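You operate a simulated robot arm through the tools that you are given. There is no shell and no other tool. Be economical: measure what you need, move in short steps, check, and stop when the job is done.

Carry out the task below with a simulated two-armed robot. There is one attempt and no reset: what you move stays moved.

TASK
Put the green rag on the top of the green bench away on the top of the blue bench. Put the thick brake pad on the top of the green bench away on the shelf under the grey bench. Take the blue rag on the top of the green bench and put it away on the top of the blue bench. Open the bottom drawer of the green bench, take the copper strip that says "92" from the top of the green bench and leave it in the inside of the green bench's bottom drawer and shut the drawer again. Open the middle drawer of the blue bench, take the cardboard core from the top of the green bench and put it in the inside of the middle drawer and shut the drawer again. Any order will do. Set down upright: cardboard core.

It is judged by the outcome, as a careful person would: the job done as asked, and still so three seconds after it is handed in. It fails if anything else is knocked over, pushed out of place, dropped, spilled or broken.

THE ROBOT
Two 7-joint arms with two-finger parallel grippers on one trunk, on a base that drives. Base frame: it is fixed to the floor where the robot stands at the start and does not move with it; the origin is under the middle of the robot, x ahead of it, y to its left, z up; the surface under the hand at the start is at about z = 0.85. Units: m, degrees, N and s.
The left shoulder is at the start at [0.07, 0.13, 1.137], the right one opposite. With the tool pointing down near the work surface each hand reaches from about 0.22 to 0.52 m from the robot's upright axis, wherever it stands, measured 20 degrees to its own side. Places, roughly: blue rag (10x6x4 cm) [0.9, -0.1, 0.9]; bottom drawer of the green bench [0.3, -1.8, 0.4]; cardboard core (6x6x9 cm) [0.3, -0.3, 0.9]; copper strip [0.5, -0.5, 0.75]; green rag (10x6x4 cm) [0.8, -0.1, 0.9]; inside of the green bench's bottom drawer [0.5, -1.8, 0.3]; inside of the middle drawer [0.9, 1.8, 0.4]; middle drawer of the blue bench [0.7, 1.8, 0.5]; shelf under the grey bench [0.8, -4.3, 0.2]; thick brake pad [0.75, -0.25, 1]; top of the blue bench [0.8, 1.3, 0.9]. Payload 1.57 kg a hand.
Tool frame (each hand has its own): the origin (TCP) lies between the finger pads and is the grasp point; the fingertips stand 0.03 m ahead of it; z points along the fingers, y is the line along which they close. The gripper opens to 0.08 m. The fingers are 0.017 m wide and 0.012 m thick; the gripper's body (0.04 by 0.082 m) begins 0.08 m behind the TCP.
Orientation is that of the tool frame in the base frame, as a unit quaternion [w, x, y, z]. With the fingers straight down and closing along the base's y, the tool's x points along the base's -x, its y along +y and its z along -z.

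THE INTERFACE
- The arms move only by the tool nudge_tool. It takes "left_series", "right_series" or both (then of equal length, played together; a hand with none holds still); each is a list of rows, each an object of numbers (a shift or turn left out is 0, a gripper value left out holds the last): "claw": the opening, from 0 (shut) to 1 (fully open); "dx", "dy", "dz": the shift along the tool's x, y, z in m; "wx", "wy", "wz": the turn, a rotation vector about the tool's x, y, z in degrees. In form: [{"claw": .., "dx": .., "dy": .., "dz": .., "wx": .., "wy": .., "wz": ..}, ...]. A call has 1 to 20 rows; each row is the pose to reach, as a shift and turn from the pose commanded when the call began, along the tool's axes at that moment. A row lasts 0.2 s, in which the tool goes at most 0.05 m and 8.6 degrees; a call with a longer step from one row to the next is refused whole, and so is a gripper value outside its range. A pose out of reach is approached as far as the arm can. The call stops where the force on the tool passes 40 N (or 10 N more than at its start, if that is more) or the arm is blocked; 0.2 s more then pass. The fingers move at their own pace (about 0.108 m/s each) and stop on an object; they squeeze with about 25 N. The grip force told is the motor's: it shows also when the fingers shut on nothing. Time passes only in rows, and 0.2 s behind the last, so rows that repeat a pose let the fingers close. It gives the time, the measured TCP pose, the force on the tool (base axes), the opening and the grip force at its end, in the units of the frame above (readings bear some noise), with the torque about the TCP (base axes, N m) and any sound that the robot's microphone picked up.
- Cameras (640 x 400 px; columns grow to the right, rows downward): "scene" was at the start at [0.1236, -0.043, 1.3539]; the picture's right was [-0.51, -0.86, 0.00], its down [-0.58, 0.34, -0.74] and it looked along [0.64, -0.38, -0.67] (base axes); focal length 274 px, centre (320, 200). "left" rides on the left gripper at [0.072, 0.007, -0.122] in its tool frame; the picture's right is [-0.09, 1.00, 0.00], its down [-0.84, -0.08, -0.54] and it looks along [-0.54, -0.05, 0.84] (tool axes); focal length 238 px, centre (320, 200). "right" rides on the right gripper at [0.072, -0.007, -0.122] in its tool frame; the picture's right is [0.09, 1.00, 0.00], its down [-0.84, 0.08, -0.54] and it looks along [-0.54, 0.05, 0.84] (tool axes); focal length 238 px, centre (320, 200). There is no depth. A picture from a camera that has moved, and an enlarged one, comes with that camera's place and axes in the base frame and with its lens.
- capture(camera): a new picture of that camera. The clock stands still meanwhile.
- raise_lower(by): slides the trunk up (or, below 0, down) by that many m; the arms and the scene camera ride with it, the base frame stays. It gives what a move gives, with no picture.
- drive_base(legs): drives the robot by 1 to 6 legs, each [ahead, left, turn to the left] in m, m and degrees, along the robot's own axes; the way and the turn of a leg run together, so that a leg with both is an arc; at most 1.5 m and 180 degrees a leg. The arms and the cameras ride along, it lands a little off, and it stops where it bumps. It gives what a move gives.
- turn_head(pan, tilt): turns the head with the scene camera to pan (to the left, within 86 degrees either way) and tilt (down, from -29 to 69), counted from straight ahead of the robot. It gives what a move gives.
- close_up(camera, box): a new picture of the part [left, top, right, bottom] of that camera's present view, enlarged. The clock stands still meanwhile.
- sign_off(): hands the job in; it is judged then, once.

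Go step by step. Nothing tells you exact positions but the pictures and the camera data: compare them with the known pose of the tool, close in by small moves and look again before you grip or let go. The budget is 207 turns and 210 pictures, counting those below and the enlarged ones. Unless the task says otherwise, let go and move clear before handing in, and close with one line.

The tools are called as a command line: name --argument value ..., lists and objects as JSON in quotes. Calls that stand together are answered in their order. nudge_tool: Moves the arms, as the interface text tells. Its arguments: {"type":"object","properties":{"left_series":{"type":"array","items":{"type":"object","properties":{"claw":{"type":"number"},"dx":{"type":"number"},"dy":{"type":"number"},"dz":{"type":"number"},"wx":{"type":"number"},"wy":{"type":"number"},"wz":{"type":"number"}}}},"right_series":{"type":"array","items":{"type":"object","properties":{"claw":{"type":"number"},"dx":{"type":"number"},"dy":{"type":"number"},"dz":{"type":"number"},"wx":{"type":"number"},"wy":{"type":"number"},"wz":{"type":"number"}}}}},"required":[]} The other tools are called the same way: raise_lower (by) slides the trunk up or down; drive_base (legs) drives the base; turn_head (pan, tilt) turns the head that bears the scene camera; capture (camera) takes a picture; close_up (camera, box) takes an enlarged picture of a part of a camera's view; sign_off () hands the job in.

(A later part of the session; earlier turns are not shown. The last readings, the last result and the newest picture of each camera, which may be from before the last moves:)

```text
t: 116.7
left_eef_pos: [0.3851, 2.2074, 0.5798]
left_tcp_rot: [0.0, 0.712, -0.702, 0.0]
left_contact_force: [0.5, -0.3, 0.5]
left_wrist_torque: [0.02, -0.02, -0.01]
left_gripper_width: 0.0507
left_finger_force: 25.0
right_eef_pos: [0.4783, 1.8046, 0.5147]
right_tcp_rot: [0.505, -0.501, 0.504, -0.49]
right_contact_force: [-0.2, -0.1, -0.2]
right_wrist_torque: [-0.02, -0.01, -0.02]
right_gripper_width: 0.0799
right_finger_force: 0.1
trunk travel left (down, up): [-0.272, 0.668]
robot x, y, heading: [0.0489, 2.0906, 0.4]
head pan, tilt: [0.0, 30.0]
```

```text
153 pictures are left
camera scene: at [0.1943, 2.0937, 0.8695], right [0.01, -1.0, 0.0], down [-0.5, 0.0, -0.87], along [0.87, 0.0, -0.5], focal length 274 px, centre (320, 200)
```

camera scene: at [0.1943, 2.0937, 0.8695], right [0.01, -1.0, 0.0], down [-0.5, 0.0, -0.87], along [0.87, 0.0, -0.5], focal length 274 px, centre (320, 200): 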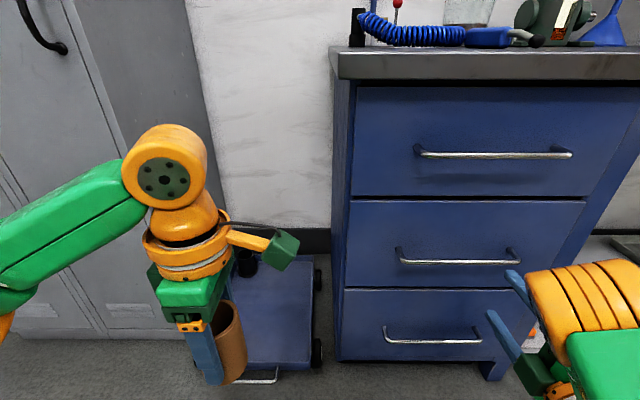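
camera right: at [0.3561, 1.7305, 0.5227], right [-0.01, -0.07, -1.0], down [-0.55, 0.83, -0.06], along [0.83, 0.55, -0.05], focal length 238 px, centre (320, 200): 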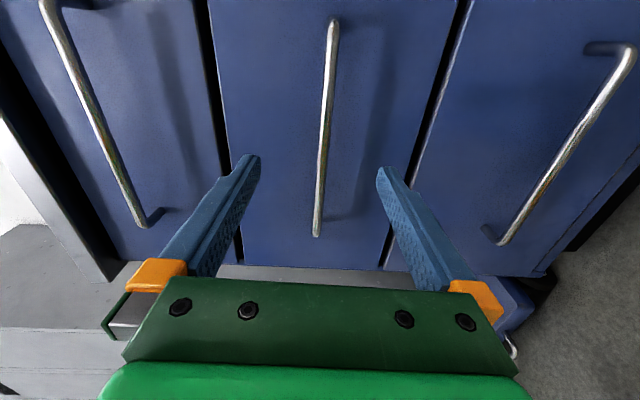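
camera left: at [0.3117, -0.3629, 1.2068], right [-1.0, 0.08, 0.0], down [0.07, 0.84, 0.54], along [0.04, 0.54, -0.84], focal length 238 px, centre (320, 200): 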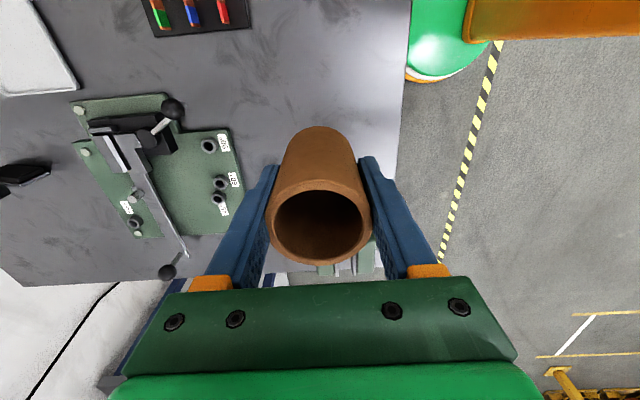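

The bar lies between the open fingers. Advance the hand and check.

nudge_tool --right_series '[{"dz": 0.03, "dy": 0.004}, {"dz": 0.06, "dy": 0.004}]'

capture --camera "right"

close_up --camera "scene" --box '[380, 200, 600, 380]'

```text
t: 117.3
left_eef_pos: [0.3833, 2.2069, 0.5793]
left_tcp_rot: [0.0, 0.713, -0.701, 0.0]
left_contact_force: [0.0, -0.4, 0.0]
left_wrist_torque: [0.02, 0.04, -0.03]
left_gripper_width: 0.0508
left_finger_force: 25.6
right_eef_pos: [0.534, 1.7892, 0.5203]
right_tcp_rot: [0.506, -0.502, 0.504, -0.488]
right_contact_force: [0.0, -0.1, 0.7]
right_wrist_torque: [0.01, 0.0, -0.01]
right_gripper_width: 0.0799
right_finger_force: 0.1
right hand out of reach, approached as far as the arm can: row 1, 2
trunk travel left (down, up): [-0.272, 0.668]
robot x, y, heading: [0.0551, 2.0891, 0.4]
head pan, tilt: [0.0, 30.0]
```

```text
152 pictures are left
camera right: at [0.4118, 1.7149, 0.5277], right [-0.01, -0.07, -1.0], down [-0.56, 0.83, -0.05], along [0.83, 0.55, -0.05], focal length 238 px, centre (320, 200)
```

right: 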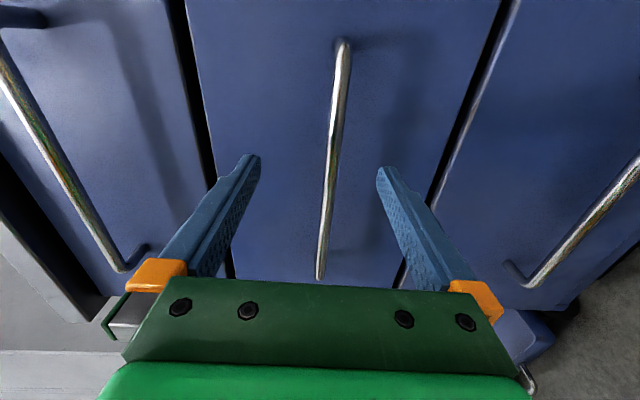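

```text
2.22 times, centred on (490, 290) of scene
camera zoom: at [0.1942, 2.0935, 0.8696], right [0.01, -1.0, 0.0], down [-0.5, 0.0, -0.87], along [0.87, 0.0, -0.5], focal length 609 px, centre (-58, 0)
```

zoom: 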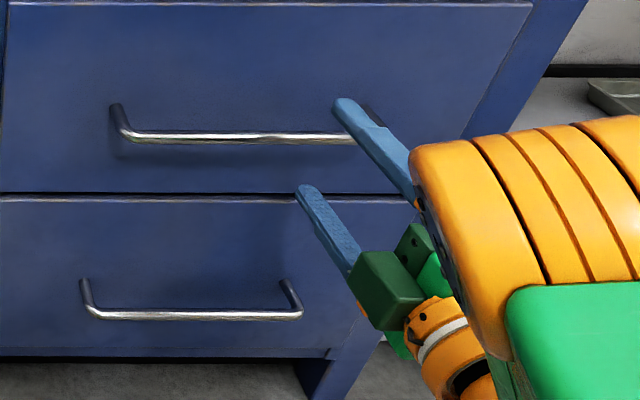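

Advance the last few cm with the base and lower slightly with the trunk, then grip the bar.

raise_lower --by -0.008

drive_base --legs '[[0.042, 0, 0]]'

capture --camera "right"

close_up --camera "scene" --box '[380, 200, 600, 380]'

```text
t: 117.9
left_eef_pos: [0.3835, 2.2089, 0.5724]
left_tcp_rot: [0.0, 0.713, -0.702, -0.001]
left_contact_force: [-0.6, -0.3, 0.3]
left_wrist_torque: [0.01, -0.01, 0.02]
left_gripper_width: 0.0508
left_finger_force: 24.7
right_eef_pos: [0.5335, 1.7891, 0.5117]
right_tcp_rot: [0.506, -0.502, 0.504, -0.487]
right_contact_force: [-0.4, -0.3, -1.3]
right_wrist_torque: [0.0, -0.01, 0.0]
right_gripper_width: 0.0802
right_finger_force: 0.0
trunk travel left (down, up): [-0.264, 0.676]
robot x, y, heading: [0.0506, 2.0926, 0.2]
head pan, tilt: [0.0, 30.0]
```

```text
t: 118.8
left_eef_pos: [0.4264, 2.208, 0.5714]
left_tcp_rot: [0.0, 0.712, -0.702, 0.0]
left_contact_force: [0.0, 0.5, -0.1]
left_wrist_torque: [-0.01, 0.04, 0.02]
left_gripper_width: 0.0505
left_finger_force: 25.4
right_eef_pos: [0.5748, 1.7899, 0.513]
right_tcp_rot: [0.506, -0.502, 0.504, -0.488]
right_contact_force: [0.2, -0.4, -0.2]
right_wrist_torque: [0.01, 0.02, 0.02]
right_gripper_width: 0.0801
right_finger_force: 0.0
trunk travel left (down, up): [-0.264, 0.676]
robot x, y, heading: [0.0937, 2.0898, -0.1]
head pan, tilt: [0.0, 30.0]
```

```text
150 pictures are left
camera right: at [0.4541, 1.7154, 0.5196], right [-0.01, -0.07, -1.0], down [-0.56, 0.83, -0.05], along [0.83, 0.55, -0.05], focal length 238 px, centre (320, 200)
```

right: 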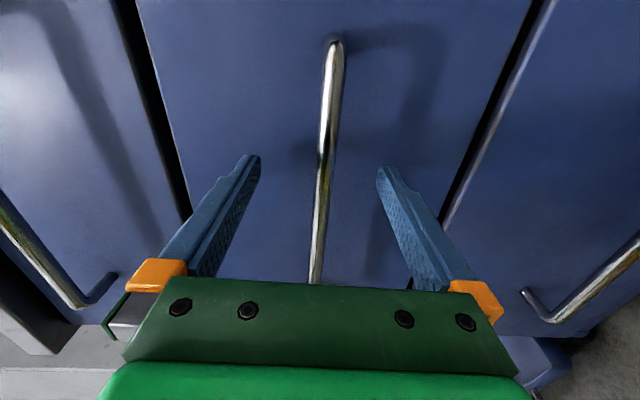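

```text
2.22 times, centred on (490, 290) of scene
camera zoom: at [0.2368, 2.0939, 0.8615], right [0.01, -1.0, 0.0], down [-0.5, 0.0, -0.87], along [0.87, 0.01, -0.5], focal length 609 px, centre (-58, 0)
```

zoom: 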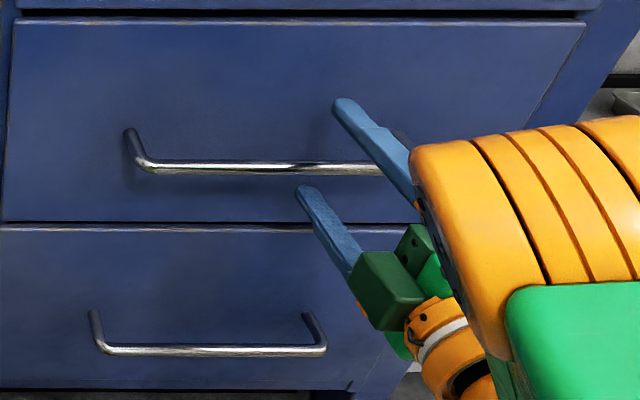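

Close on the bar and see whether it catches.

nudge_tool --right_series '[{"claw": 0}, {"claw": 0}, {"claw": 0}, {"claw": 0}]'

capture --camera "right"

```text
t: 119.8
left_eef_pos: [0.4262, 2.2087, 0.5715]
left_tcp_rot: [0.0, 0.712, -0.702, -0.002]
left_contact_force: [0.7, -0.2, -0.2]
left_wrist_torque: [-0.01, 0.0, 0.01]
left_gripper_width: 0.0507
left_finger_force: 25.6
right_eef_pos: [0.5748, 1.7906, 0.5107]
right_tcp_rot: [0.505, -0.502, 0.505, -0.487]
right_contact_force: [-12.4, 6.9, -16.1]
right_wrist_torque: [-0.53, 0.18, 0.04]
right_gripper_width: 0.0119
right_finger_force: 29.5
trunk travel left (down, up): [-0.264, 0.676]
robot x, y, heading: [0.0947, 2.0906, 0.4]
head pan, tilt: [0.0, 30.0]
```

```text
148 pictures are left
camera right: at [0.4541, 1.7153, 0.5181], right [-0.02, -0.07, -1.0], down [-0.56, 0.83, -0.05], along [0.83, 0.55, -0.05], focal length 238 px, centre (320, 200)
```

right: 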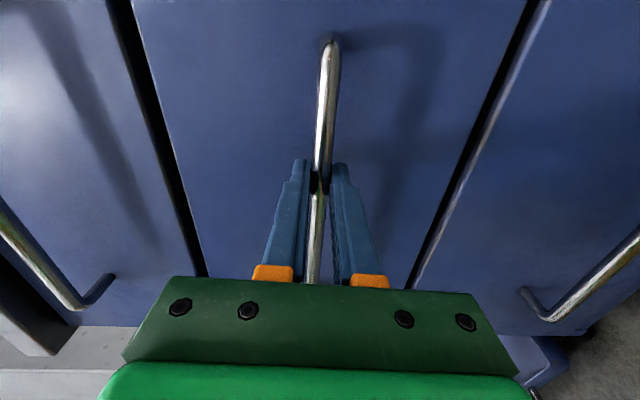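

Bar gripped. Pull the drawer open by driving back.

drive_base --legs '[[-0.24, 0, 0]]'

turn_head --pan -20 --tilt 40

capture --camera "scene"

capture --camera "right"

```text
t: 121.5
left_eef_pos: [0.1887, 2.2066, 0.5712]
left_tcp_rot: [0.002, 0.713, -0.701, -0.001]
left_contact_force: [0.3, 1.0, -0.5]
left_wrist_torque: [0.0, 0.02, -0.01]
left_gripper_width: 0.0507
left_finger_force: 24.9
right_eef_pos: [0.3373, 1.7903, 0.5103]
right_tcp_rot: [0.505, -0.504, 0.505, -0.486]
right_contact_force: [-0.6, 14.5, -17.8]
right_wrist_torque: [-0.5, 0.21, 0.46]
right_gripper_width: 0.0119
right_finger_force: 29.8
trunk travel left (down, up): [-0.264, 0.676]
robot x, y, heading: [-0.1437, 2.0913, 0.4]
head pan, tilt: [0.0, 30.0]
```

```text
t: 122.3
left_eef_pos: [0.1875, 2.2064, 0.5724]
left_tcp_rot: [0.002, 0.713, -0.701, -0.002]
left_contact_force: [0.2, -0.8, 0.4]
left_wrist_torque: [0.01, -0.02, 0.0]
left_gripper_width: 0.0508
left_finger_force: 24.9
right_eef_pos: [0.3365, 1.7885, 0.5099]
right_tcp_rot: [0.506, -0.504, 0.504, -0.486]
right_contact_force: [-0.5, 4.6, -13.3]
right_wrist_torque: [-0.51, 0.13, -0.13]
right_gripper_width: 0.0118
right_finger_force: 29.3
trunk travel left (down, up): [-0.264, 0.676]
robot x, y, heading: [-0.1446, 2.0957, 0.5]
head pan, tilt: [-20.0, 40.0]
```

```text
147 pictures are left
camera scene: at [-0.0111, 2.0631, 0.8458], right [-0.33, -0.94, 0.0], down [-0.61, 0.22, -0.76], along [0.72, -0.26, -0.64], focal length 274 px, centre (320, 200)
```

scene: 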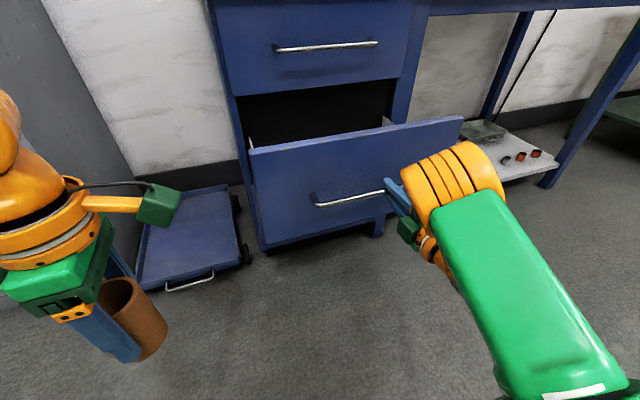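

```text
146 pictures are left
camera right: at [0.2166, 1.7147, 0.518], right [-0.02, -0.07, -1.0], down [-0.56, 0.83, -0.05], along [0.83, 0.56, -0.05], focal length 238 px, centre (320, 200)
```

right: 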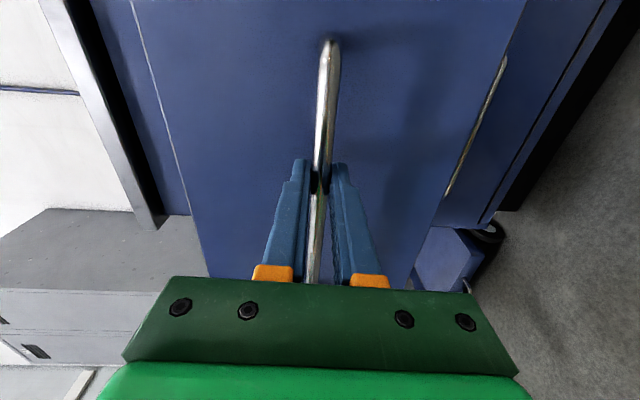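

Drawer opened about 24 cm. Release the handle, back off, and raise the trunk.

nudge_tool --right_series '[{"claw": 1}, {"claw": 1}, {"claw": 1}]'

drive_base --legs '[[-0.14, 0, 0]]'

raise_lower --by 0.28

nudge_tool --right_series '[{"wx": -8.5, "dz": -0.01}, {"wx": -17, "dz": -0.02}, {"wx": -25.5, "dz": -0.03}, {"wx": -34, "dz": -0.04}, {"wx": -42.5, "dz": -0.05}, {"wx": -51, "dz": -0.06}, {"wx": -59.5, "dz": -0.07}, {"wx": -68, "dz": -0.08}, {"wx": -76.5, "dz": -0.09}, {"wx": -85, "dz": -0.1}, {"wx": -90, "dz": -0.12}]'

capture --camera "scene"

```text
t: 123.2
left_eef_pos: [0.1869, 2.2065, 0.5718]
left_tcp_rot: [0.001, 0.713, -0.701, -0.001]
left_contact_force: [0.0, 0.0, -0.4]
left_wrist_torque: [0.02, 0.03, -0.02]
left_gripper_width: 0.0508
left_finger_force: 25.3
right_eef_pos: [0.3363, 1.7887, 0.5122]
right_tcp_rot: [0.506, -0.504, 0.503, -0.487]
right_contact_force: [0.2, -0.2, -0.9]
right_wrist_torque: [-0.02, 0.04, 0.01]
right_gripper_width: 0.0801
right_finger_force: 0.1
trunk travel left (down, up): [-0.264, 0.676]
robot x, y, heading: [-0.1454, 2.0938, 0.3]
head pan, tilt: [-20.0, 40.0]
```

```text
t: 124.5
left_eef_pos: [0.045, 2.2064, 0.5722]
left_tcp_rot: [0.0, 0.713, -0.701, -0.001]
left_contact_force: [0.5, 0.2, -0.5]
left_wrist_torque: [0.02, -0.02, 0.02]
left_gripper_width: 0.0507
left_finger_force: 25.4
right_eef_pos: [0.1945, 1.7887, 0.5125]
right_tcp_rot: [0.506, -0.503, 0.503, -0.487]
right_contact_force: [0.1, 0.1, 0.3]
right_wrist_torque: [-0.01, 0.01, 0.02]
right_gripper_width: 0.0799
right_finger_force: 0.1
trunk travel left (down, up): [-0.264, 0.676]
robot x, y, heading: [-0.2869, 2.0896, 0.3]
head pan, tilt: [-20.0, 40.0]
```

```text
t: 127.3
left_eef_pos: [0.0459, 2.2067, 0.8514]
left_tcp_rot: [0.001, 0.714, -0.7, 0.0]
left_contact_force: [0.1, 0.1, -0.2]
left_wrist_torque: [0.01, -0.01, -0.01]
left_gripper_width: 0.0505
left_finger_force: 24.8
right_eef_pos: [0.1947, 1.7883, 0.7923]
right_tcp_rot: [0.506, -0.503, 0.503, -0.488]
right_contact_force: [0.1, 0.4, -0.8]
right_wrist_torque: [-0.01, -0.02, 0.02]
right_gripper_width: 0.0799
right_finger_force: 0.0
trunk travel left (down, up): [-0.544, 0.396]
robot x, y, heading: [-0.287, 2.093, 0.2]
head pan, tilt: [-20.0, 40.0]
```

```text
t: 129.7
left_eef_pos: [0.0447, 2.2071, 0.8519]
left_tcp_rot: [0.001, 0.713, -0.701, -0.001]
left_contact_force: [0.6, 0.1, -0.8]
left_wrist_torque: [-0.05, 0.0, 0.0]
left_gripper_width: 0.0508
left_finger_force: 25.1
right_eef_pos: [0.0746, 1.7862, 0.7942]
right_tcp_rot: [-0.001, 0.714, -0.7, -0.011]
right_contact_force: [-0.3, -0.2, -0.8]
right_wrist_torque: [0.0, -0.05, 0.0]
right_gripper_width: 0.08
right_finger_force: 0.1
trunk travel left (down, up): [-0.544, 0.396]
robot x, y, heading: [-0.2882, 2.0915, 0.2]
head pan, tilt: [-20.0, 40.0]
```

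```text
145 pictures are left
camera scene: at [-0.1544, 2.0626, 1.1263], right [-0.33, -0.94, 0.0], down [-0.61, 0.22, -0.77], along [0.72, -0.26, -0.64], focal length 274 px, centre (320, 200)
```

scene: 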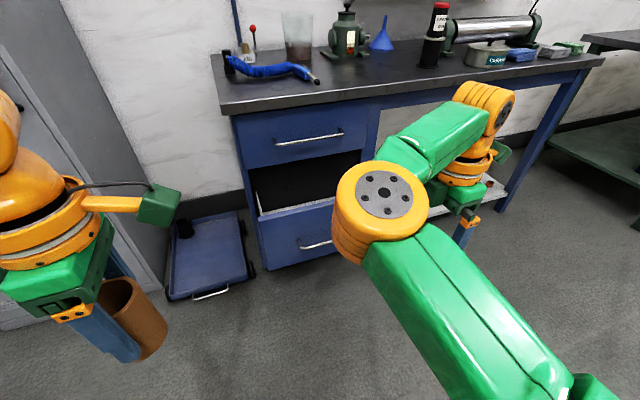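

Drive sideways so the left hand lines up with the open drawer, then look inside.

drive_base --legs '[[0, -0.39, 0], [0.15, 0, 0]]'

turn_head --pan 10 --tilt 45

capture --camera "scene"

capture --camera "left"

```text
t: 133.1
left_eef_pos: [0.1977, 1.8196, 0.853]
left_tcp_rot: [0.0, 0.714, -0.701, 0.0]
left_contact_force: [0.4, -0.6, -0.8]
left_wrist_torque: [0.01, 0.01, 0.02]
left_gripper_width: 0.0507
left_finger_force: 24.8
right_eef_pos: [0.2262, 1.3983, 0.794]
right_tcp_rot: [-0.002, 0.715, -0.699, -0.011]
right_contact_force: [-0.2, 0.1, 0.2]
right_wrist_torque: [0.04, 0.01, -0.02]
right_gripper_width: 0.08
right_finger_force: 0.0
trunk travel left (down, up): [-0.544, 0.396]
robot x, y, heading: [-0.1352, 1.7067, 0.4]
head pan, tilt: [-20.0, 40.0]
```

```text
t: 134.1
left_eef_pos: [0.1973, 1.8176, 0.8523]
left_tcp_rot: [0.001, 0.714, -0.7, -0.001]
left_contact_force: [0.0, 0.4, -0.6]
left_wrist_torque: [-0.01, 0.02, 0.0]
left_gripper_width: 0.0504
left_finger_force: 25.4
right_eef_pos: [0.2255, 1.3988, 0.7932]
right_tcp_rot: [-0.002, 0.715, -0.699, -0.011]
right_contact_force: [0.4, -0.2, 0.0]
right_wrist_torque: [-0.01, 0.01, 0.0]
right_gripper_width: 0.0799
right_finger_force: 0.0
trunk travel left (down, up): [-0.544, 0.396]
robot x, y, heading: [-0.1371, 1.7015, 0.6]
head pan, tilt: [10.0, 45.0]
```

```text
144 pictures are left
camera scene: at [-0.0031, 1.7169, 1.119], right [0.18, -0.98, 0.0], down [-0.7, -0.13, -0.71], along [0.7, 0.13, -0.71], focal length 274 px, centre (320, 200)
```

scene: 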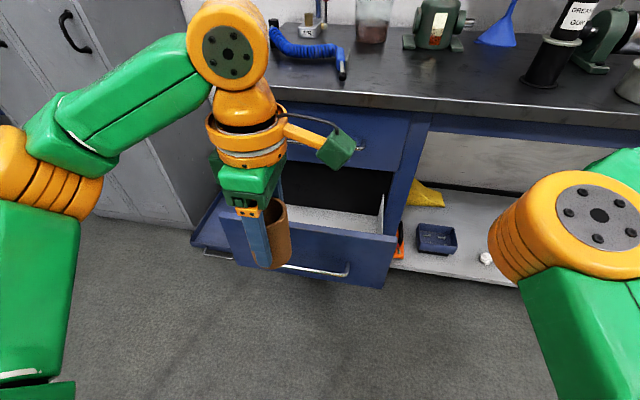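

```text
143 pictures are left
camera left: at [0.1929, 1.7459, 0.975], right [-1.0, 0.07, 0.0], down [0.06, 0.84, 0.54], along [0.04, 0.54, -0.84], focal length 238 px, centre (320, 200)
```

left: 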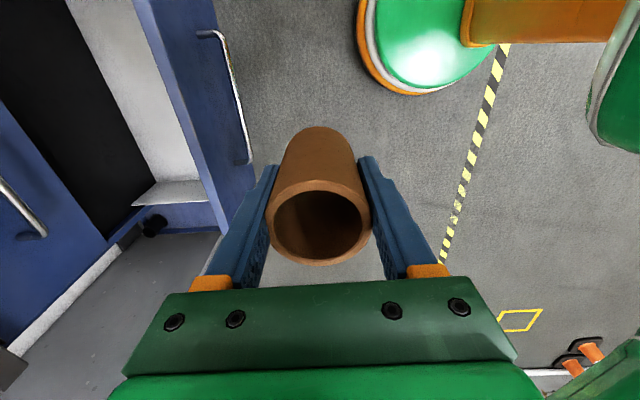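

The drawer is open with its light interior visible. Move in a bit, then extend the left hand over the drawer interior at a safe height.

drive_base --legs '[[0.12, 0, 0]]'

nudge_tool --left_series '[{"dy": -0.04}, {"dy": -0.08}, {"dy": -0.12}, {"dy": -0.165}]'

capture --camera "left"

capture --camera "scene"

```text
t: 135.3
left_eef_pos: [0.3142, 1.8194, 0.8522]
left_tcp_rot: [0.001, 0.714, -0.7, -0.001]
left_contact_force: [0.7, 0.2, -0.9]
left_wrist_torque: [0.03, -0.02, 0.0]
left_gripper_width: 0.0508
left_finger_force: 24.9
right_eef_pos: [0.3439, 1.3992, 0.7931]
right_tcp_rot: [-0.002, 0.715, -0.699, -0.011]
right_contact_force: [0.0, -0.6, 0.2]
right_wrist_torque: [0.04, 0.01, -0.03]
right_gripper_width: 0.0799
right_finger_force: 0.2
trunk travel left (down, up): [-0.544, 0.396]
robot x, y, heading: [-0.0204, 1.7013, 0.7]
head pan, tilt: [10.0, 45.0]
```

```text
t: 136.3
left_eef_pos: [0.4437, 1.8326, 0.8443]
left_tcp_rot: [0.0, 0.714, -0.7, -0.001]
left_contact_force: [-0.3, 0.2, -1.1]
left_wrist_torque: [-0.05, 0.01, 0.02]
left_gripper_width: 0.0507
left_finger_force: 24.8
left hand out of reach, approached as far as the arm can: row 4
right_eef_pos: [0.3445, 1.4015, 0.7944]
right_tcp_rot: [-0.001, 0.715, -0.699, -0.011]
right_contact_force: [-0.3, -0.8, 0.4]
right_wrist_torque: [-0.04, 0.0, -0.01]
right_gripper_width: 0.0801
right_finger_force: 0.0
trunk travel left (down, up): [-0.544, 0.396]
robot x, y, heading: [-0.017, 1.7047, 0.6]
head pan, tilt: [10.0, 45.0]
```

```text
142 pictures are left
camera left: at [0.4395, 1.7601, 0.9662], right [-1.0, 0.07, 0.0], down [0.06, 0.84, 0.54], along [0.04, 0.54, -0.84], focal length 238 px, centre (320, 200)
```

left: 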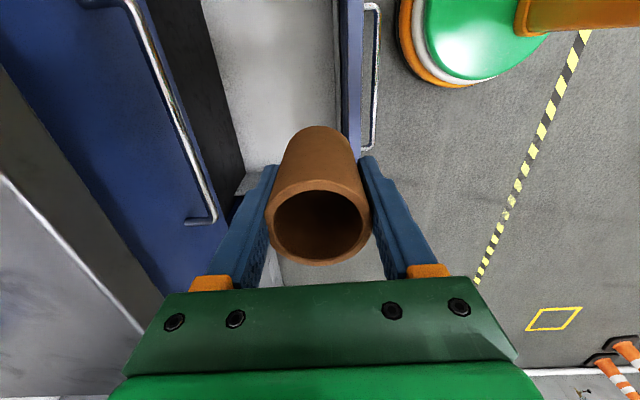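

```text
141 pictures are left
camera scene: at [0.115, 1.7188, 1.1189], right [0.18, -0.98, 0.0], down [-0.7, -0.13, -0.71], along [0.69, 0.13, -0.71], focal length 274 px, centre (320, 200)
```

scene: 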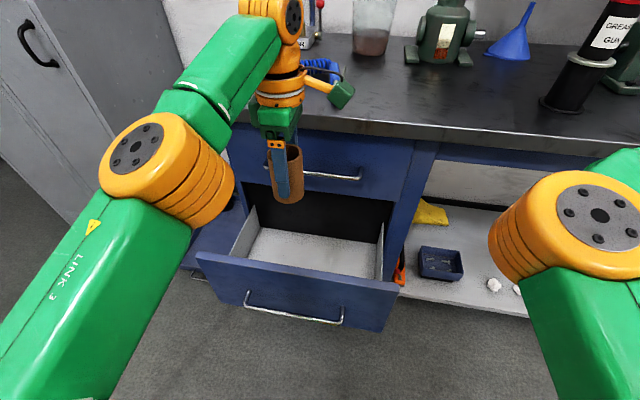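

Interior x spans ~0.41–0.6. Drive 5 cm forward, then lower partway and check.

drive_base --legs '[[0.05, 0, 0]]'

nudge_tool --left_series '[{"dz": 0.04}, {"dz": 0.08}, {"dz": 0.12}, {"dz": 0.16}, {"dz": 0.2}]'

capture --camera "left"

capture --camera "scene"

```text
t: 137.2
left_eef_pos: [0.492, 1.8321, 0.8439]
left_tcp_rot: [0.001, 0.714, -0.7, -0.001]
left_contact_force: [1.2, -0.1, -0.5]
left_wrist_torque: [0.01, 0.09, 0.03]
left_gripper_width: 0.0504
left_finger_force: 24.4
right_eef_pos: [0.3933, 1.4007, 0.7935]
right_tcp_rot: [-0.003, 0.716, -0.698, -0.011]
right_contact_force: [-0.3, 0.5, -0.1]
right_wrist_torque: [-0.01, 0.0, -0.01]
right_gripper_width: 0.0799
right_finger_force: 0.0
trunk travel left (down, up): [-0.544, 0.396]
robot x, y, heading: [0.0336, 1.705, 0.9]
head pan, tilt: [10.0, 45.0]
```

```text
t: 138.4
left_eef_pos: [0.4937, 1.8337, 0.6432]
left_tcp_rot: [0.001, 0.714, -0.7, 0.0]
left_contact_force: [0.5, -0.3, -0.5]
left_wrist_torque: [0.03, 0.0, 0.01]
left_gripper_width: 0.0504
left_finger_force: 25.0
right_eef_pos: [0.3947, 1.3999, 0.7939]
right_tcp_rot: [-0.002, 0.715, -0.699, -0.012]
right_contact_force: [1.0, -0.9, -0.1]
right_wrist_torque: [-0.02, -0.01, -0.02]
right_gripper_width: 0.0801
right_finger_force: 0.0
trunk travel left (down, up): [-0.544, 0.396]
robot x, y, heading: [0.034, 1.7053, 0.6]
head pan, tilt: [10.0, 45.0]
```

```text
140 pictures are left
camera left: at [0.49, 1.7607, 0.7656], right [-1.0, 0.07, 0.0], down [0.06, 0.84, 0.54], along [0.04, 0.54, -0.84], focal length 238 px, centre (320, 200)
```

left: 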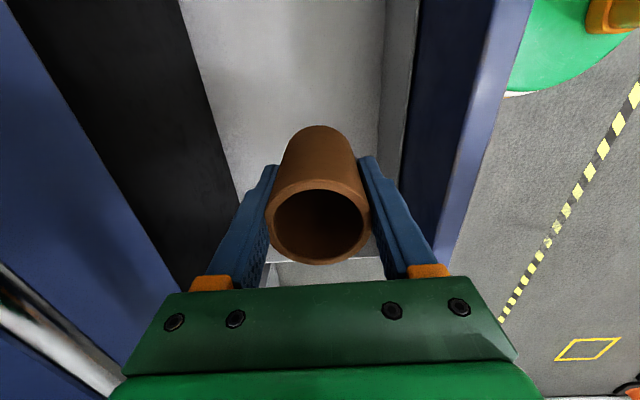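

```text
139 pictures are left
camera scene: at [0.165, 1.7187, 1.1189], right [0.18, -0.98, 0.0], down [-0.7, -0.13, -0.71], along [0.69, 0.13, -0.71], focal length 274 px, centre (320, 200)
```

scene: 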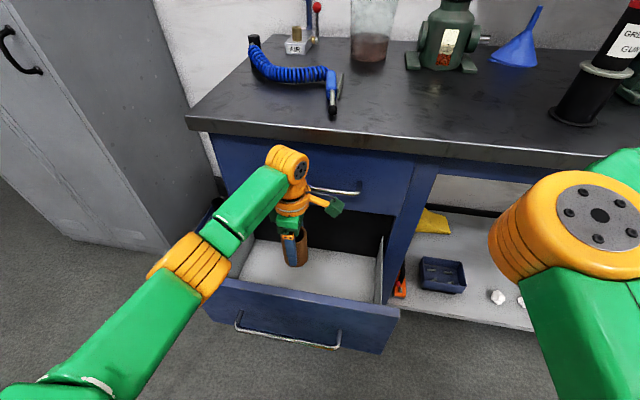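

Centred inside the drawer. Lower further toward the floor.

nudge_tool --left_series '[{"dz": 0.03}, {"dz": 0.06}, {"dz": 0.085}, {"dz": 0.1}]'

capture --camera "left"

close_up --camera "scene" --box '[180, 120, 420, 360]'

```text
t: 139.4
left_eef_pos: [0.4917, 1.832, 0.545]
left_tcp_rot: [-0.002, 0.713, -0.701, 0.0]
left_contact_force: [-0.3, -1.0, -0.7]
left_wrist_torque: [-0.01, 0.0, -0.01]
left_gripper_width: 0.0503
left_finger_force: 24.8
right_eef_pos: [0.3941, 1.3995, 0.7942]
right_tcp_rot: [-0.002, 0.715, -0.699, -0.011]
right_contact_force: [0.2, 0.4, 1.0]
right_wrist_torque: [0.03, 0.01, 0.0]
right_gripper_width: 0.08
right_finger_force: 0.0
trunk travel left (down, up): [-0.544, 0.396]
robot x, y, heading: [0.0344, 1.7046, 0.7]
head pan, tilt: [10.0, 45.0]
```

```text
138 pictures are left
camera left: at [0.487, 1.7599, 0.6665], right [-1.0, 0.07, 0.0], down [0.06, 0.84, 0.54], along [0.04, 0.54, -0.84], focal length 238 px, centre (320, 200)
```

left: 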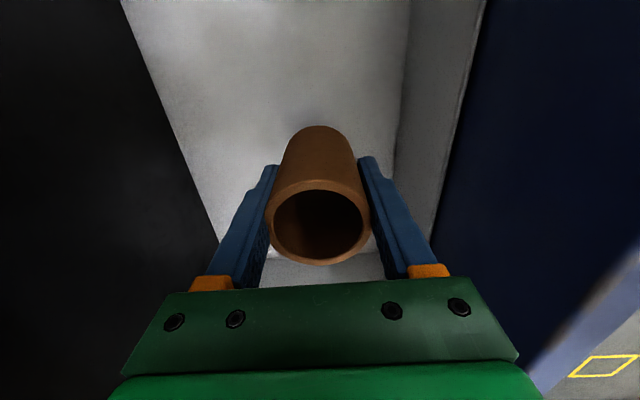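

```text
1.67 times, centred on (300, 240) of scene
camera zoom: at [0.1646, 1.7182, 1.119], right [0.18, -0.98, 0.0], down [-0.7, -0.13, -0.71], along [0.69, 0.13, -0.71], focal length 457 px, centre (353, 133)
```

zoom: 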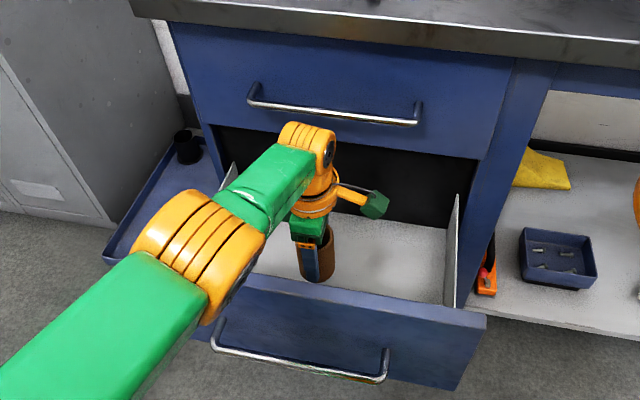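

nudge_tool --left_series '[{"dz": 0.01}, {"dz": 0.02}, {"dz": 0.025}]'

capture --camera "left"

```text
t: 140.2
left_eef_pos: [0.4825, 1.8351, 0.5229]
left_tcp_rot: [0.0, 0.714, -0.7, -0.001]
left_contact_force: [-0.2, 0.3, -1.3]
left_wrist_torque: [0.0, 0.01, 0.02]
left_gripper_width: 0.0503
left_finger_force: 24.9
left hand out of reach, approached as far as the arm can: row 1, 2, 3
right_eef_pos: [0.3946, 1.4001, 0.7944]
right_tcp_rot: [-0.003, 0.715, -0.699, -0.011]
right_contact_force: [-0.3, 1.0, 0.3]
right_wrist_torque: [0.0, -0.01, -0.02]
right_gripper_width: 0.08
right_finger_force: 0.1
trunk travel left (down, up): [-0.544, 0.396]
robot x, y, heading: [0.0294, 1.7029, 0.9]
head pan, tilt: [10.0, 45.0]
```

```text
136 pictures are left
camera left: at [0.4787, 1.7626, 0.6452], right [-1.0, 0.07, 0.0], down [0.06, 0.84, 0.54], along [0.04, 0.54, -0.84], focal length 238 px, centre (320, 200)
```

left: 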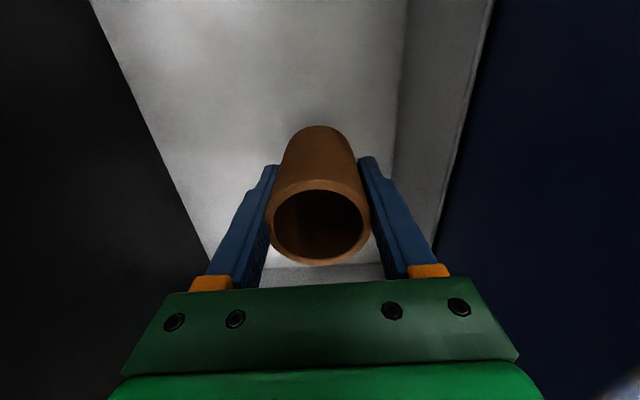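

Arm is at its limit; continue lowering with the trunk in small steps.

raise_lower --by -0.015

raise_lower --by -0.01

close_up --camera "scene" --box '[220, 180, 400, 320]'

```text
t: 140.8
left_eef_pos: [0.483, 1.8354, 0.5091]
left_tcp_rot: [0.0, 0.714, -0.701, -0.001]
left_contact_force: [0.2, 0.1, -0.3]
left_wrist_torque: [0.0, 0.01, -0.02]
left_gripper_width: 0.0504
left_finger_force: 25.0
right_eef_pos: [0.394, 1.3996, 0.779]
right_tcp_rot: [-0.003, 0.715, -0.699, -0.011]
right_contact_force: [-0.2, 0.3, -0.2]
right_wrist_torque: [0.0, -0.04, -0.03]
right_gripper_width: 0.0801
right_finger_force: 0.0
trunk travel left (down, up): [-0.529, 0.411]
robot x, y, heading: [0.0296, 1.7053, 0.7]
head pan, tilt: [10.0, 45.0]
```

```text
t: 141.4
left_eef_pos: [0.4815, 1.8353, 0.497]
left_tcp_rot: [-0.001, 0.714, -0.701, -0.001]
left_contact_force: [0.9, 0.2, -0.6]
left_wrist_torque: [-0.02, 0.02, 0.01]
left_gripper_width: 0.0505
left_finger_force: 25.4
right_eef_pos: [0.3926, 1.399, 0.7678]
right_tcp_rot: [-0.003, 0.715, -0.699, -0.012]
right_contact_force: [0.8, -0.4, -0.1]
right_wrist_torque: [-0.01, -0.01, -0.01]
right_gripper_width: 0.08
right_finger_force: 0.1
trunk travel left (down, up): [-0.519, 0.421]
robot x, y, heading: [0.032, 1.7051, 0.5]
head pan, tilt: [10.0, 45.0]
```

```text
2.86 times, centred on (310, 250) of scene
camera zoom: at [0.1644, 1.7187, 1.0939], right [0.18, -0.98, 0.0], down [-0.7, -0.13, -0.71], along [0.69, 0.13, -0.71], focal length 784 px, centre (349, 57)
```

zoom: 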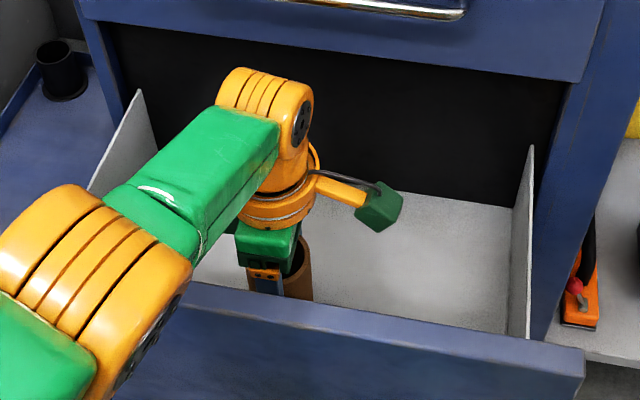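

raise_lower --by -0.008

raise_lower --by -0.006

capture --camera "left"

```text
t: 142.0
left_eef_pos: [0.4826, 1.8355, 0.4898]
left_tcp_rot: [-0.001, 0.714, -0.7, -0.002]
left_contact_force: [-0.5, 0.4, -0.2]
left_wrist_torque: [0.0, -0.02, 0.0]
left_gripper_width: 0.0504
left_finger_force: 24.8
right_eef_pos: [0.3946, 1.3998, 0.7614]
right_tcp_rot: [-0.002, 0.715, -0.699, -0.012]
right_contact_force: [-0.8, 0.0, -0.1]
right_wrist_torque: [-0.01, -0.02, 0.0]
right_gripper_width: 0.0801
right_finger_force: 0.2
trunk travel left (down, up): [-0.511, 0.429]
robot x, y, heading: [0.0344, 1.6987, 0.4]
head pan, tilt: [10.0, 45.0]
```

```text
t: 142.6
left_eef_pos: [0.4825, 1.8363, 0.4842]
left_tcp_rot: [0.0, 0.714, -0.7, -0.001]
left_contact_force: [0.2, -0.2, -0.5]
left_wrist_torque: [-0.03, 0.02, -0.01]
left_gripper_width: 0.0503
left_finger_force: 25.5
right_eef_pos: [0.3942, 1.3992, 0.7556]
right_tcp_rot: [-0.002, 0.715, -0.699, -0.011]
right_contact_force: [-0.3, 0.7, -0.3]
right_wrist_torque: [0.0, 0.02, -0.03]
right_gripper_width: 0.0799
right_finger_force: 0.1
trunk travel left (down, up): [-0.505, 0.435]
robot x, y, heading: [0.033, 1.7025, 0.7]
head pan, tilt: [10.0, 45.0]
```

```text
134 pictures are left
camera left: at [0.4786, 1.7625, 0.6064], right [-1.0, 0.07, 0.0], down [0.06, 0.84, 0.54], along [0.04, 0.54, -0.84], focal length 238 px, centre (320, 200)
```

left: 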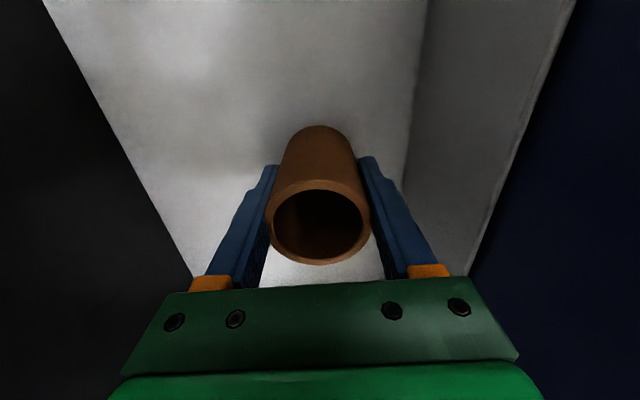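

raise_lower --by -0.01

raise_lower --by -0.008

close_up --camera "scene" --box '[200, 160, 400, 320]'

```text
t: 143.1
left_eef_pos: [0.4827, 1.8352, 0.4747]
left_tcp_rot: [-0.001, 0.714, -0.7, 0.0]
left_contact_force: [0.6, 0.5, -0.5]
left_wrist_torque: [-0.03, 0.03, 0.02]
left_gripper_width: 0.0505
left_finger_force: 25.1
right_eef_pos: [0.3934, 1.4007, 0.7447]
right_tcp_rot: [-0.003, 0.715, -0.699, -0.011]
right_contact_force: [0.9, -0.4, 0.3]
right_wrist_torque: [0.0, 0.0, 0.0]
right_gripper_width: 0.0802
right_finger_force: 0.1
trunk travel left (down, up): [-0.495, 0.445]
robot x, y, heading: [0.0335, 1.7054, 0.6]
head pan, tilt: [10.0, 45.0]
```

```text
t: 143.7
left_eef_pos: [0.4813, 1.8355, 0.469]
left_tcp_rot: [-0.004, 0.714, -0.7, 0.001]
left_contact_force: [1.3, 2.3, 25.7]
left_wrist_torque: [0.17, 0.44, -0.11]
left_gripper_width: 0.0509
left_finger_force: 25.1
right_eef_pos: [0.3912, 1.3996, 0.7381]
right_tcp_rot: [-0.004, 0.715, -0.699, -0.01]
right_contact_force: [0.4, 0.8, 0.2]
right_wrist_torque: [0.01, 0.02, 0.03]
right_gripper_width: 0.08
right_finger_force: 0.1
trunk travel left (down, up): [-0.487, 0.453]
robot x, y, heading: [0.0308, 1.7016, 0.9]
head pan, tilt: [10.0, 45.0]
```

```text
2.50 times, centred on (300, 240) of scene
camera zoom: at [0.1599, 1.7177, 1.063], right [0.18, -0.98, 0.0], down [-0.69, -0.13, -0.71], along [0.7, 0.13, -0.7], focal length 686 px, centre (370, 100)
```

zoom: 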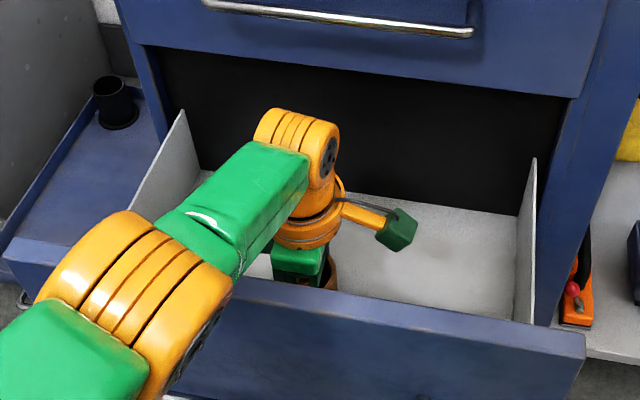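

Core touches the drawer floor. Ease off slightly, open the claw.

raise_lower --by 0.005

nudge_tool --left_series '[{"claw": 0.85}, {"claw": 0.85}, {"claw": 0.85}]'

capture --camera "left"

```text
t: 144.2
left_eef_pos: [0.4806, 1.835, 0.4707]
left_tcp_rot: [0.0, 0.715, -0.7, -0.001]
left_contact_force: [-0.2, 1.1, -0.4]
left_wrist_torque: [0.01, 0.01, 0.0]
left_gripper_width: 0.0501
left_finger_force: 25.3
right_eef_pos: [0.3947, 1.3994, 0.7421]
right_tcp_rot: [-0.002, 0.715, -0.699, -0.011]
right_contact_force: [-0.3, 0.4, -0.8]
right_wrist_torque: [-0.01, -0.03, -0.01]
right_gripper_width: 0.0802
right_finger_force: 0.0
trunk travel left (down, up): [-0.492, 0.448]
robot x, y, heading: [0.0325, 1.7052, 0.6]
head pan, tilt: [10.0, 45.0]
```

```text
t: 145.0
left_eef_pos: [0.4824, 1.8343, 0.4704]
left_tcp_rot: [0.0, 0.714, -0.7, -0.001]
left_contact_force: [0.5, 0.4, 1.2]
left_wrist_torque: [0.0, -0.01, -0.01]
left_gripper_width: 0.0681
left_finger_force: 0.0
right_eef_pos: [0.3943, 1.4003, 0.7417]
right_tcp_rot: [-0.003, 0.715, -0.699, -0.011]
right_contact_force: [0.5, -1.0, 0.0]
right_wrist_torque: [0.02, -0.04, -0.01]
right_gripper_width: 0.0797
right_finger_force: 0.0
trunk travel left (down, up): [-0.492, 0.448]
robot x, y, heading: [0.0352, 1.7033, 0.6]
head pan, tilt: [10.0, 45.0]
```

```text
132 pictures are left
camera left: at [0.4786, 1.7625, 0.5934], right [-1.0, 0.07, 0.0], down [0.06, 0.84, 0.54], along [0.04, 0.54, -0.84], focal length 238 px, centre (320, 200)
```

left: 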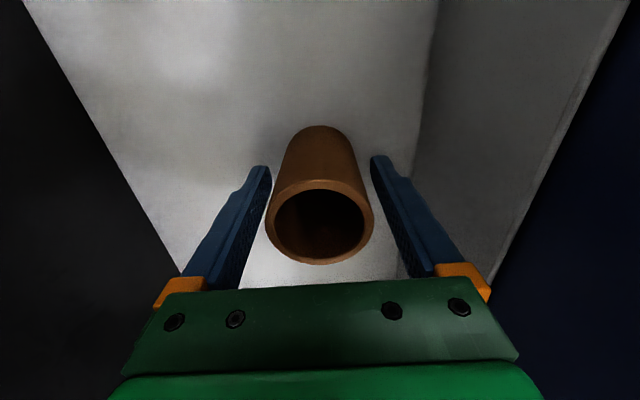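

Core stands free. Lift straight up and check.

nudge_tool --left_series '[{"dz": -0.02}, {"dz": -0.05}, {"dz": -0.09}, {"dz": -0.13}, {"dz": -0.17}, {"dz": -0.21}]'

capture --camera "left"

capture --camera "scene"

```text
t: 146.4
left_eef_pos: [0.5146, 1.8321, 0.6848]
left_tcp_rot: [-0.001, 0.714, -0.7, -0.003]
left_contact_force: [-0.2, 0.1, 0.0]
left_wrist_torque: [-0.04, -0.01, -0.03]
left_gripper_width: 0.0678
left_finger_force: 0.1
left hand out of reach, approached as far as the arm can: row 1, 2, 3, 4, 5, 6
right_eef_pos: [0.3928, 1.3995, 0.7425]
right_tcp_rot: [-0.002, 0.715, -0.699, -0.012]
right_contact_force: [0.1, 0.1, 0.1]
right_wrist_torque: [0.03, -0.03, 0.01]
right_gripper_width: 0.0799
right_finger_force: 0.1
trunk travel left (down, up): [-0.492, 0.448]
robot x, y, heading: [0.0351, 1.7064, 0.6]
head pan, tilt: [10.0, 45.0]
```

```text
131 pictures are left
camera left: at [0.5117, 1.7582, 0.8074], right [-1.0, 0.07, 0.0], down [0.06, 0.84, 0.54], along [0.04, 0.54, -0.84], focal length 238 px, centre (320, 200)
```

left: 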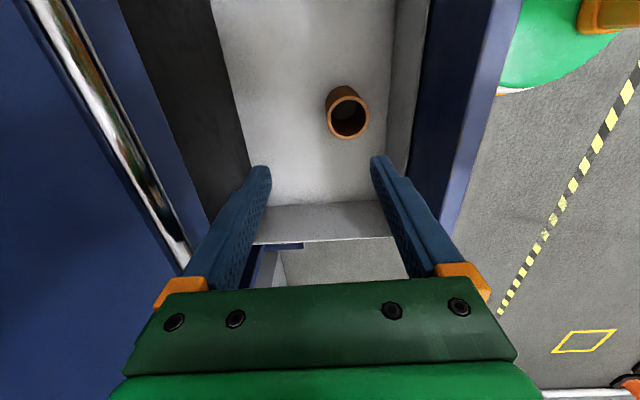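

```text
130 pictures are left
camera scene: at [0.1642, 1.7184, 1.067], right [0.18, -0.98, 0.0], down [-0.69, -0.13, -0.71], along [0.7, 0.13, -0.71], focal length 274 px, centre (320, 200)
```

scene: 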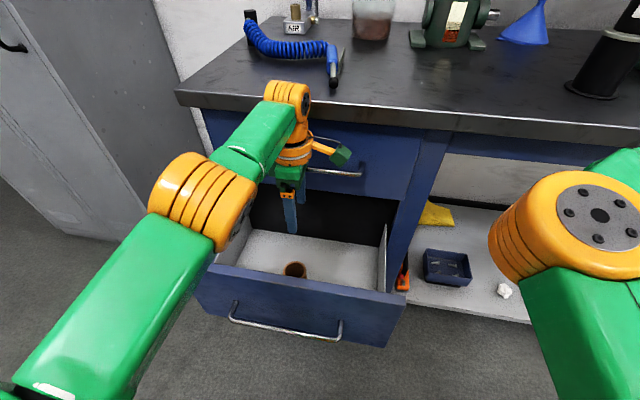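

Core stands upright in the drawer. Raise, back away, then set up the left hand as a closed fist pointing forward to push the drawer shut.

raise_lower --by 0.1

drive_base --legs '[[-0.33, 0, 0]]'

nudge_tool --left_series '[{"dy": 0.03, "claw": 0}, {"dy": 0.06}, {"dy": 0.09}, {"dy": 0.09}]'

nudge_tool --left_series '[{"wx": 8.5}, {"wx": 17}, {"wx": 25.5}, {"wx": 34}, {"wx": 42.5}, {"wx": 51}, {"wx": 59.5}, {"wx": 68}, {"wx": 76.5}, {"wx": 85}, {"wx": 90}]'

raise_lower --by -0.2

capture --camera "scene"

```text
t: 147.8
left_eef_pos: [0.5155, 1.8317, 0.7842]
left_tcp_rot: [0.0, 0.714, -0.7, -0.003]
left_contact_force: [0.4, -0.9, -0.9]
left_wrist_torque: [0.01, -0.05, 0.01]
left_gripper_width: 0.068
left_finger_force: 0.1
right_eef_pos: [0.394, 1.3995, 0.8415]
right_tcp_rot: [-0.002, 0.715, -0.699, -0.011]
right_contact_force: [0.6, 0.0, 0.3]
right_wrist_torque: [0.0, 0.01, 0.01]
right_gripper_width: 0.08
right_finger_force: 0.0
trunk travel left (down, up): [-0.592, 0.348]
robot x, y, heading: [0.033, 1.6988, 0.8]
head pan, tilt: [10.0, 45.0]
```

```text
t: 149.9
left_eef_pos: [0.1882, 1.8275, 0.7841]
left_tcp_rot: [0.0, 0.714, -0.7, -0.002]
left_contact_force: [0.4, -0.3, 0.0]
left_wrist_torque: [0.01, 0.03, -0.02]
left_gripper_width: 0.0682
left_finger_force: 0.1
right_eef_pos: [0.0667, 1.3958, 0.8418]
right_tcp_rot: [-0.002, 0.714, -0.7, -0.011]
right_contact_force: [0.1, -0.1, 0.1]
right_wrist_torque: [0.02, -0.01, -0.03]
right_gripper_width: 0.0802
right_finger_force: 0.0
trunk travel left (down, up): [-0.592, 0.348]
robot x, y, heading: [-0.2941, 1.6971, 0.2]
head pan, tilt: [10.0, 45.0]
```

```text
t: 150.9
left_eef_pos: [0.1856, 1.8164, 0.7929]
left_tcp_rot: [-0.001, 0.714, -0.701, -0.003]
left_contact_force: [-0.5, 0.1, -0.2]
left_wrist_torque: [0.03, -0.03, -0.02]
left_gripper_width: 0.0
left_finger_force: 21.5
left hand out of reach, approached as far as the arm can: row 1, 2, 3, 4
right_eef_pos: [0.068, 1.3958, 0.8425]
right_tcp_rot: [-0.003, 0.714, -0.7, -0.012]
right_contact_force: [-0.3, 0.5, -0.1]
right_wrist_torque: [0.03, 0.0, -0.02]
right_gripper_width: 0.0801
right_finger_force: 0.0
trunk travel left (down, up): [-0.592, 0.348]
robot x, y, heading: [-0.2942, 1.7023, 0.3]
head pan, tilt: [10.0, 45.0]
```

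```text
t: 153.3
left_eef_pos: [0.2936, 1.7735, 0.8334]
left_tcp_rot: [0.503, -0.433, 0.556, -0.5]
left_contact_force: [-0.3, -0.4, 0.9]
left_wrist_torque: [-0.01, 0.01, 0.0]
left_gripper_width: 0.0
left_finger_force: 21.2
left hand out of reach, approached as far as the arm can: row 1, 2, 3, 4, 5, 6, 7, 8, 9
right_eef_pos: [0.0652, 1.3955, 0.8413]
right_tcp_rot: [-0.003, 0.715, -0.699, -0.01]
right_contact_force: [0.6, -0.2, 0.4]
right_wrist_torque: [-0.02, -0.02, -0.02]
right_gripper_width: 0.0799
right_finger_force: 0.2
trunk travel left (down, up): [-0.592, 0.348]
robot x, y, heading: [-0.2962, 1.7027, 0.5]
head pan, tilt: [10.0, 45.0]
stopped in row 11 (left hand): the arm was blocked; the commanded pose is now the measured one
```

```text
t: 155.5
left_eef_pos: [0.2934, 1.7747, 0.6285]
left_tcp_rot: [0.502, -0.434, 0.558, -0.499]
left_contact_force: [-0.4, -0.3, 0.2]
left_wrist_torque: [-0.01, -0.01, 0.0]
left_gripper_width: 0.0003
left_finger_force: 21.2
right_eef_pos: [0.0667, 1.3965, 0.6418]
right_tcp_rot: [-0.003, 0.715, -0.699, -0.011]
right_contact_force: [-0.3, -0.1, -0.2]
right_wrist_torque: [0.0, 0.0, 0.01]
right_gripper_width: 0.08
right_finger_force: 0.1
trunk travel left (down, up): [-0.392, 0.548]
robot x, y, heading: [-0.2904, 1.7, 0.4]
head pan, tilt: [10.0, 45.0]
```

```text
129 pictures are left
camera scene: at [-0.1626, 1.7155, 0.967], right [0.18, -0.98, 0.0], down [-0.7, -0.13, -0.71], along [0.7, 0.13, -0.71], focal length 274 px, centre (320, 200)
```

scene: 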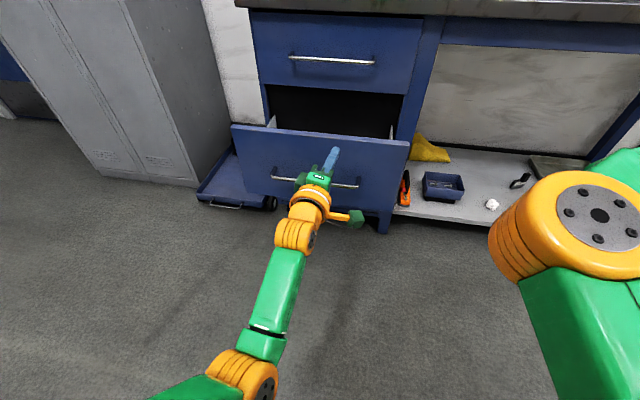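

Lower to panel height (between handle and top edge) and push with the base in stages.

raise_lower --by -0.055

drive_base --legs '[[0.08, 0, 0], [0.08, 0, 0], [0.06, 0, 0]]'

capture --camera "scene"

```text
t: 156.5
left_eef_pos: [0.2925, 1.7752, 0.5738]
left_tcp_rot: [0.502, -0.434, 0.558, -0.498]
left_contact_force: [-0.4, -0.5, 0.1]
left_wrist_torque: [0.0, 0.05, 0.02]
left_gripper_width: 0.0
left_finger_force: 21.5
right_eef_pos: [0.067, 1.3959, 0.5878]
right_tcp_rot: [-0.003, 0.715, -0.699, -0.011]
right_contact_force: [0.7, -0.1, -0.3]
right_wrist_torque: [0.03, 0.02, -0.02]
right_gripper_width: 0.08
right_finger_force: 0.1
trunk travel left (down, up): [-0.337, 0.603]
robot x, y, heading: [-0.2903, 1.6991, 0.4]
head pan, tilt: [10.0, 45.0]
```

```text
t: 158.8
left_eef_pos: [0.513, 1.7761, 0.5735]
left_tcp_rot: [0.501, -0.433, 0.558, -0.5]
left_contact_force: [0.3, 0.2, -0.3]
left_wrist_torque: [0.02, -0.06, 0.02]
left_gripper_width: 0.0002
left_finger_force: 21.1
right_eef_pos: [0.2876, 1.3986, 0.5868]
right_tcp_rot: [-0.001, 0.714, -0.7, -0.012]
right_contact_force: [0.5, 0.0, -0.5]
right_wrist_torque: [0.0, -0.01, 0.01]
right_gripper_width: 0.0802
right_finger_force: 0.1
trunk travel left (down, up): [-0.337, 0.603]
robot x, y, heading: [-0.0733, 1.7011, 0.4]
head pan, tilt: [10.0, 45.0]
```

```text
128 pictures are left
camera scene: at [0.0581, 1.7176, 0.9119], right [0.18, -0.98, 0.0], down [-0.7, -0.13, -0.71], along [0.69, 0.13, -0.71], focal length 274 px, centre (320, 200)
```

scene: 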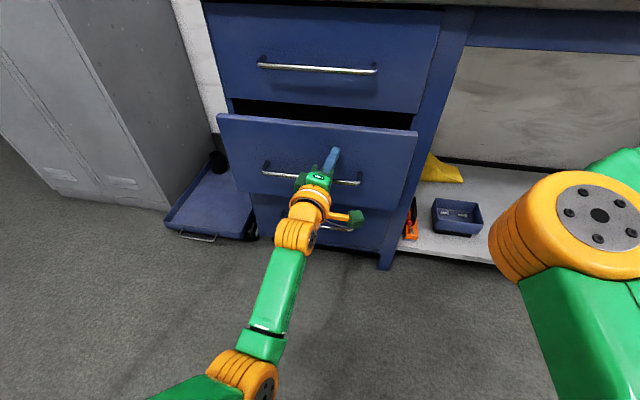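

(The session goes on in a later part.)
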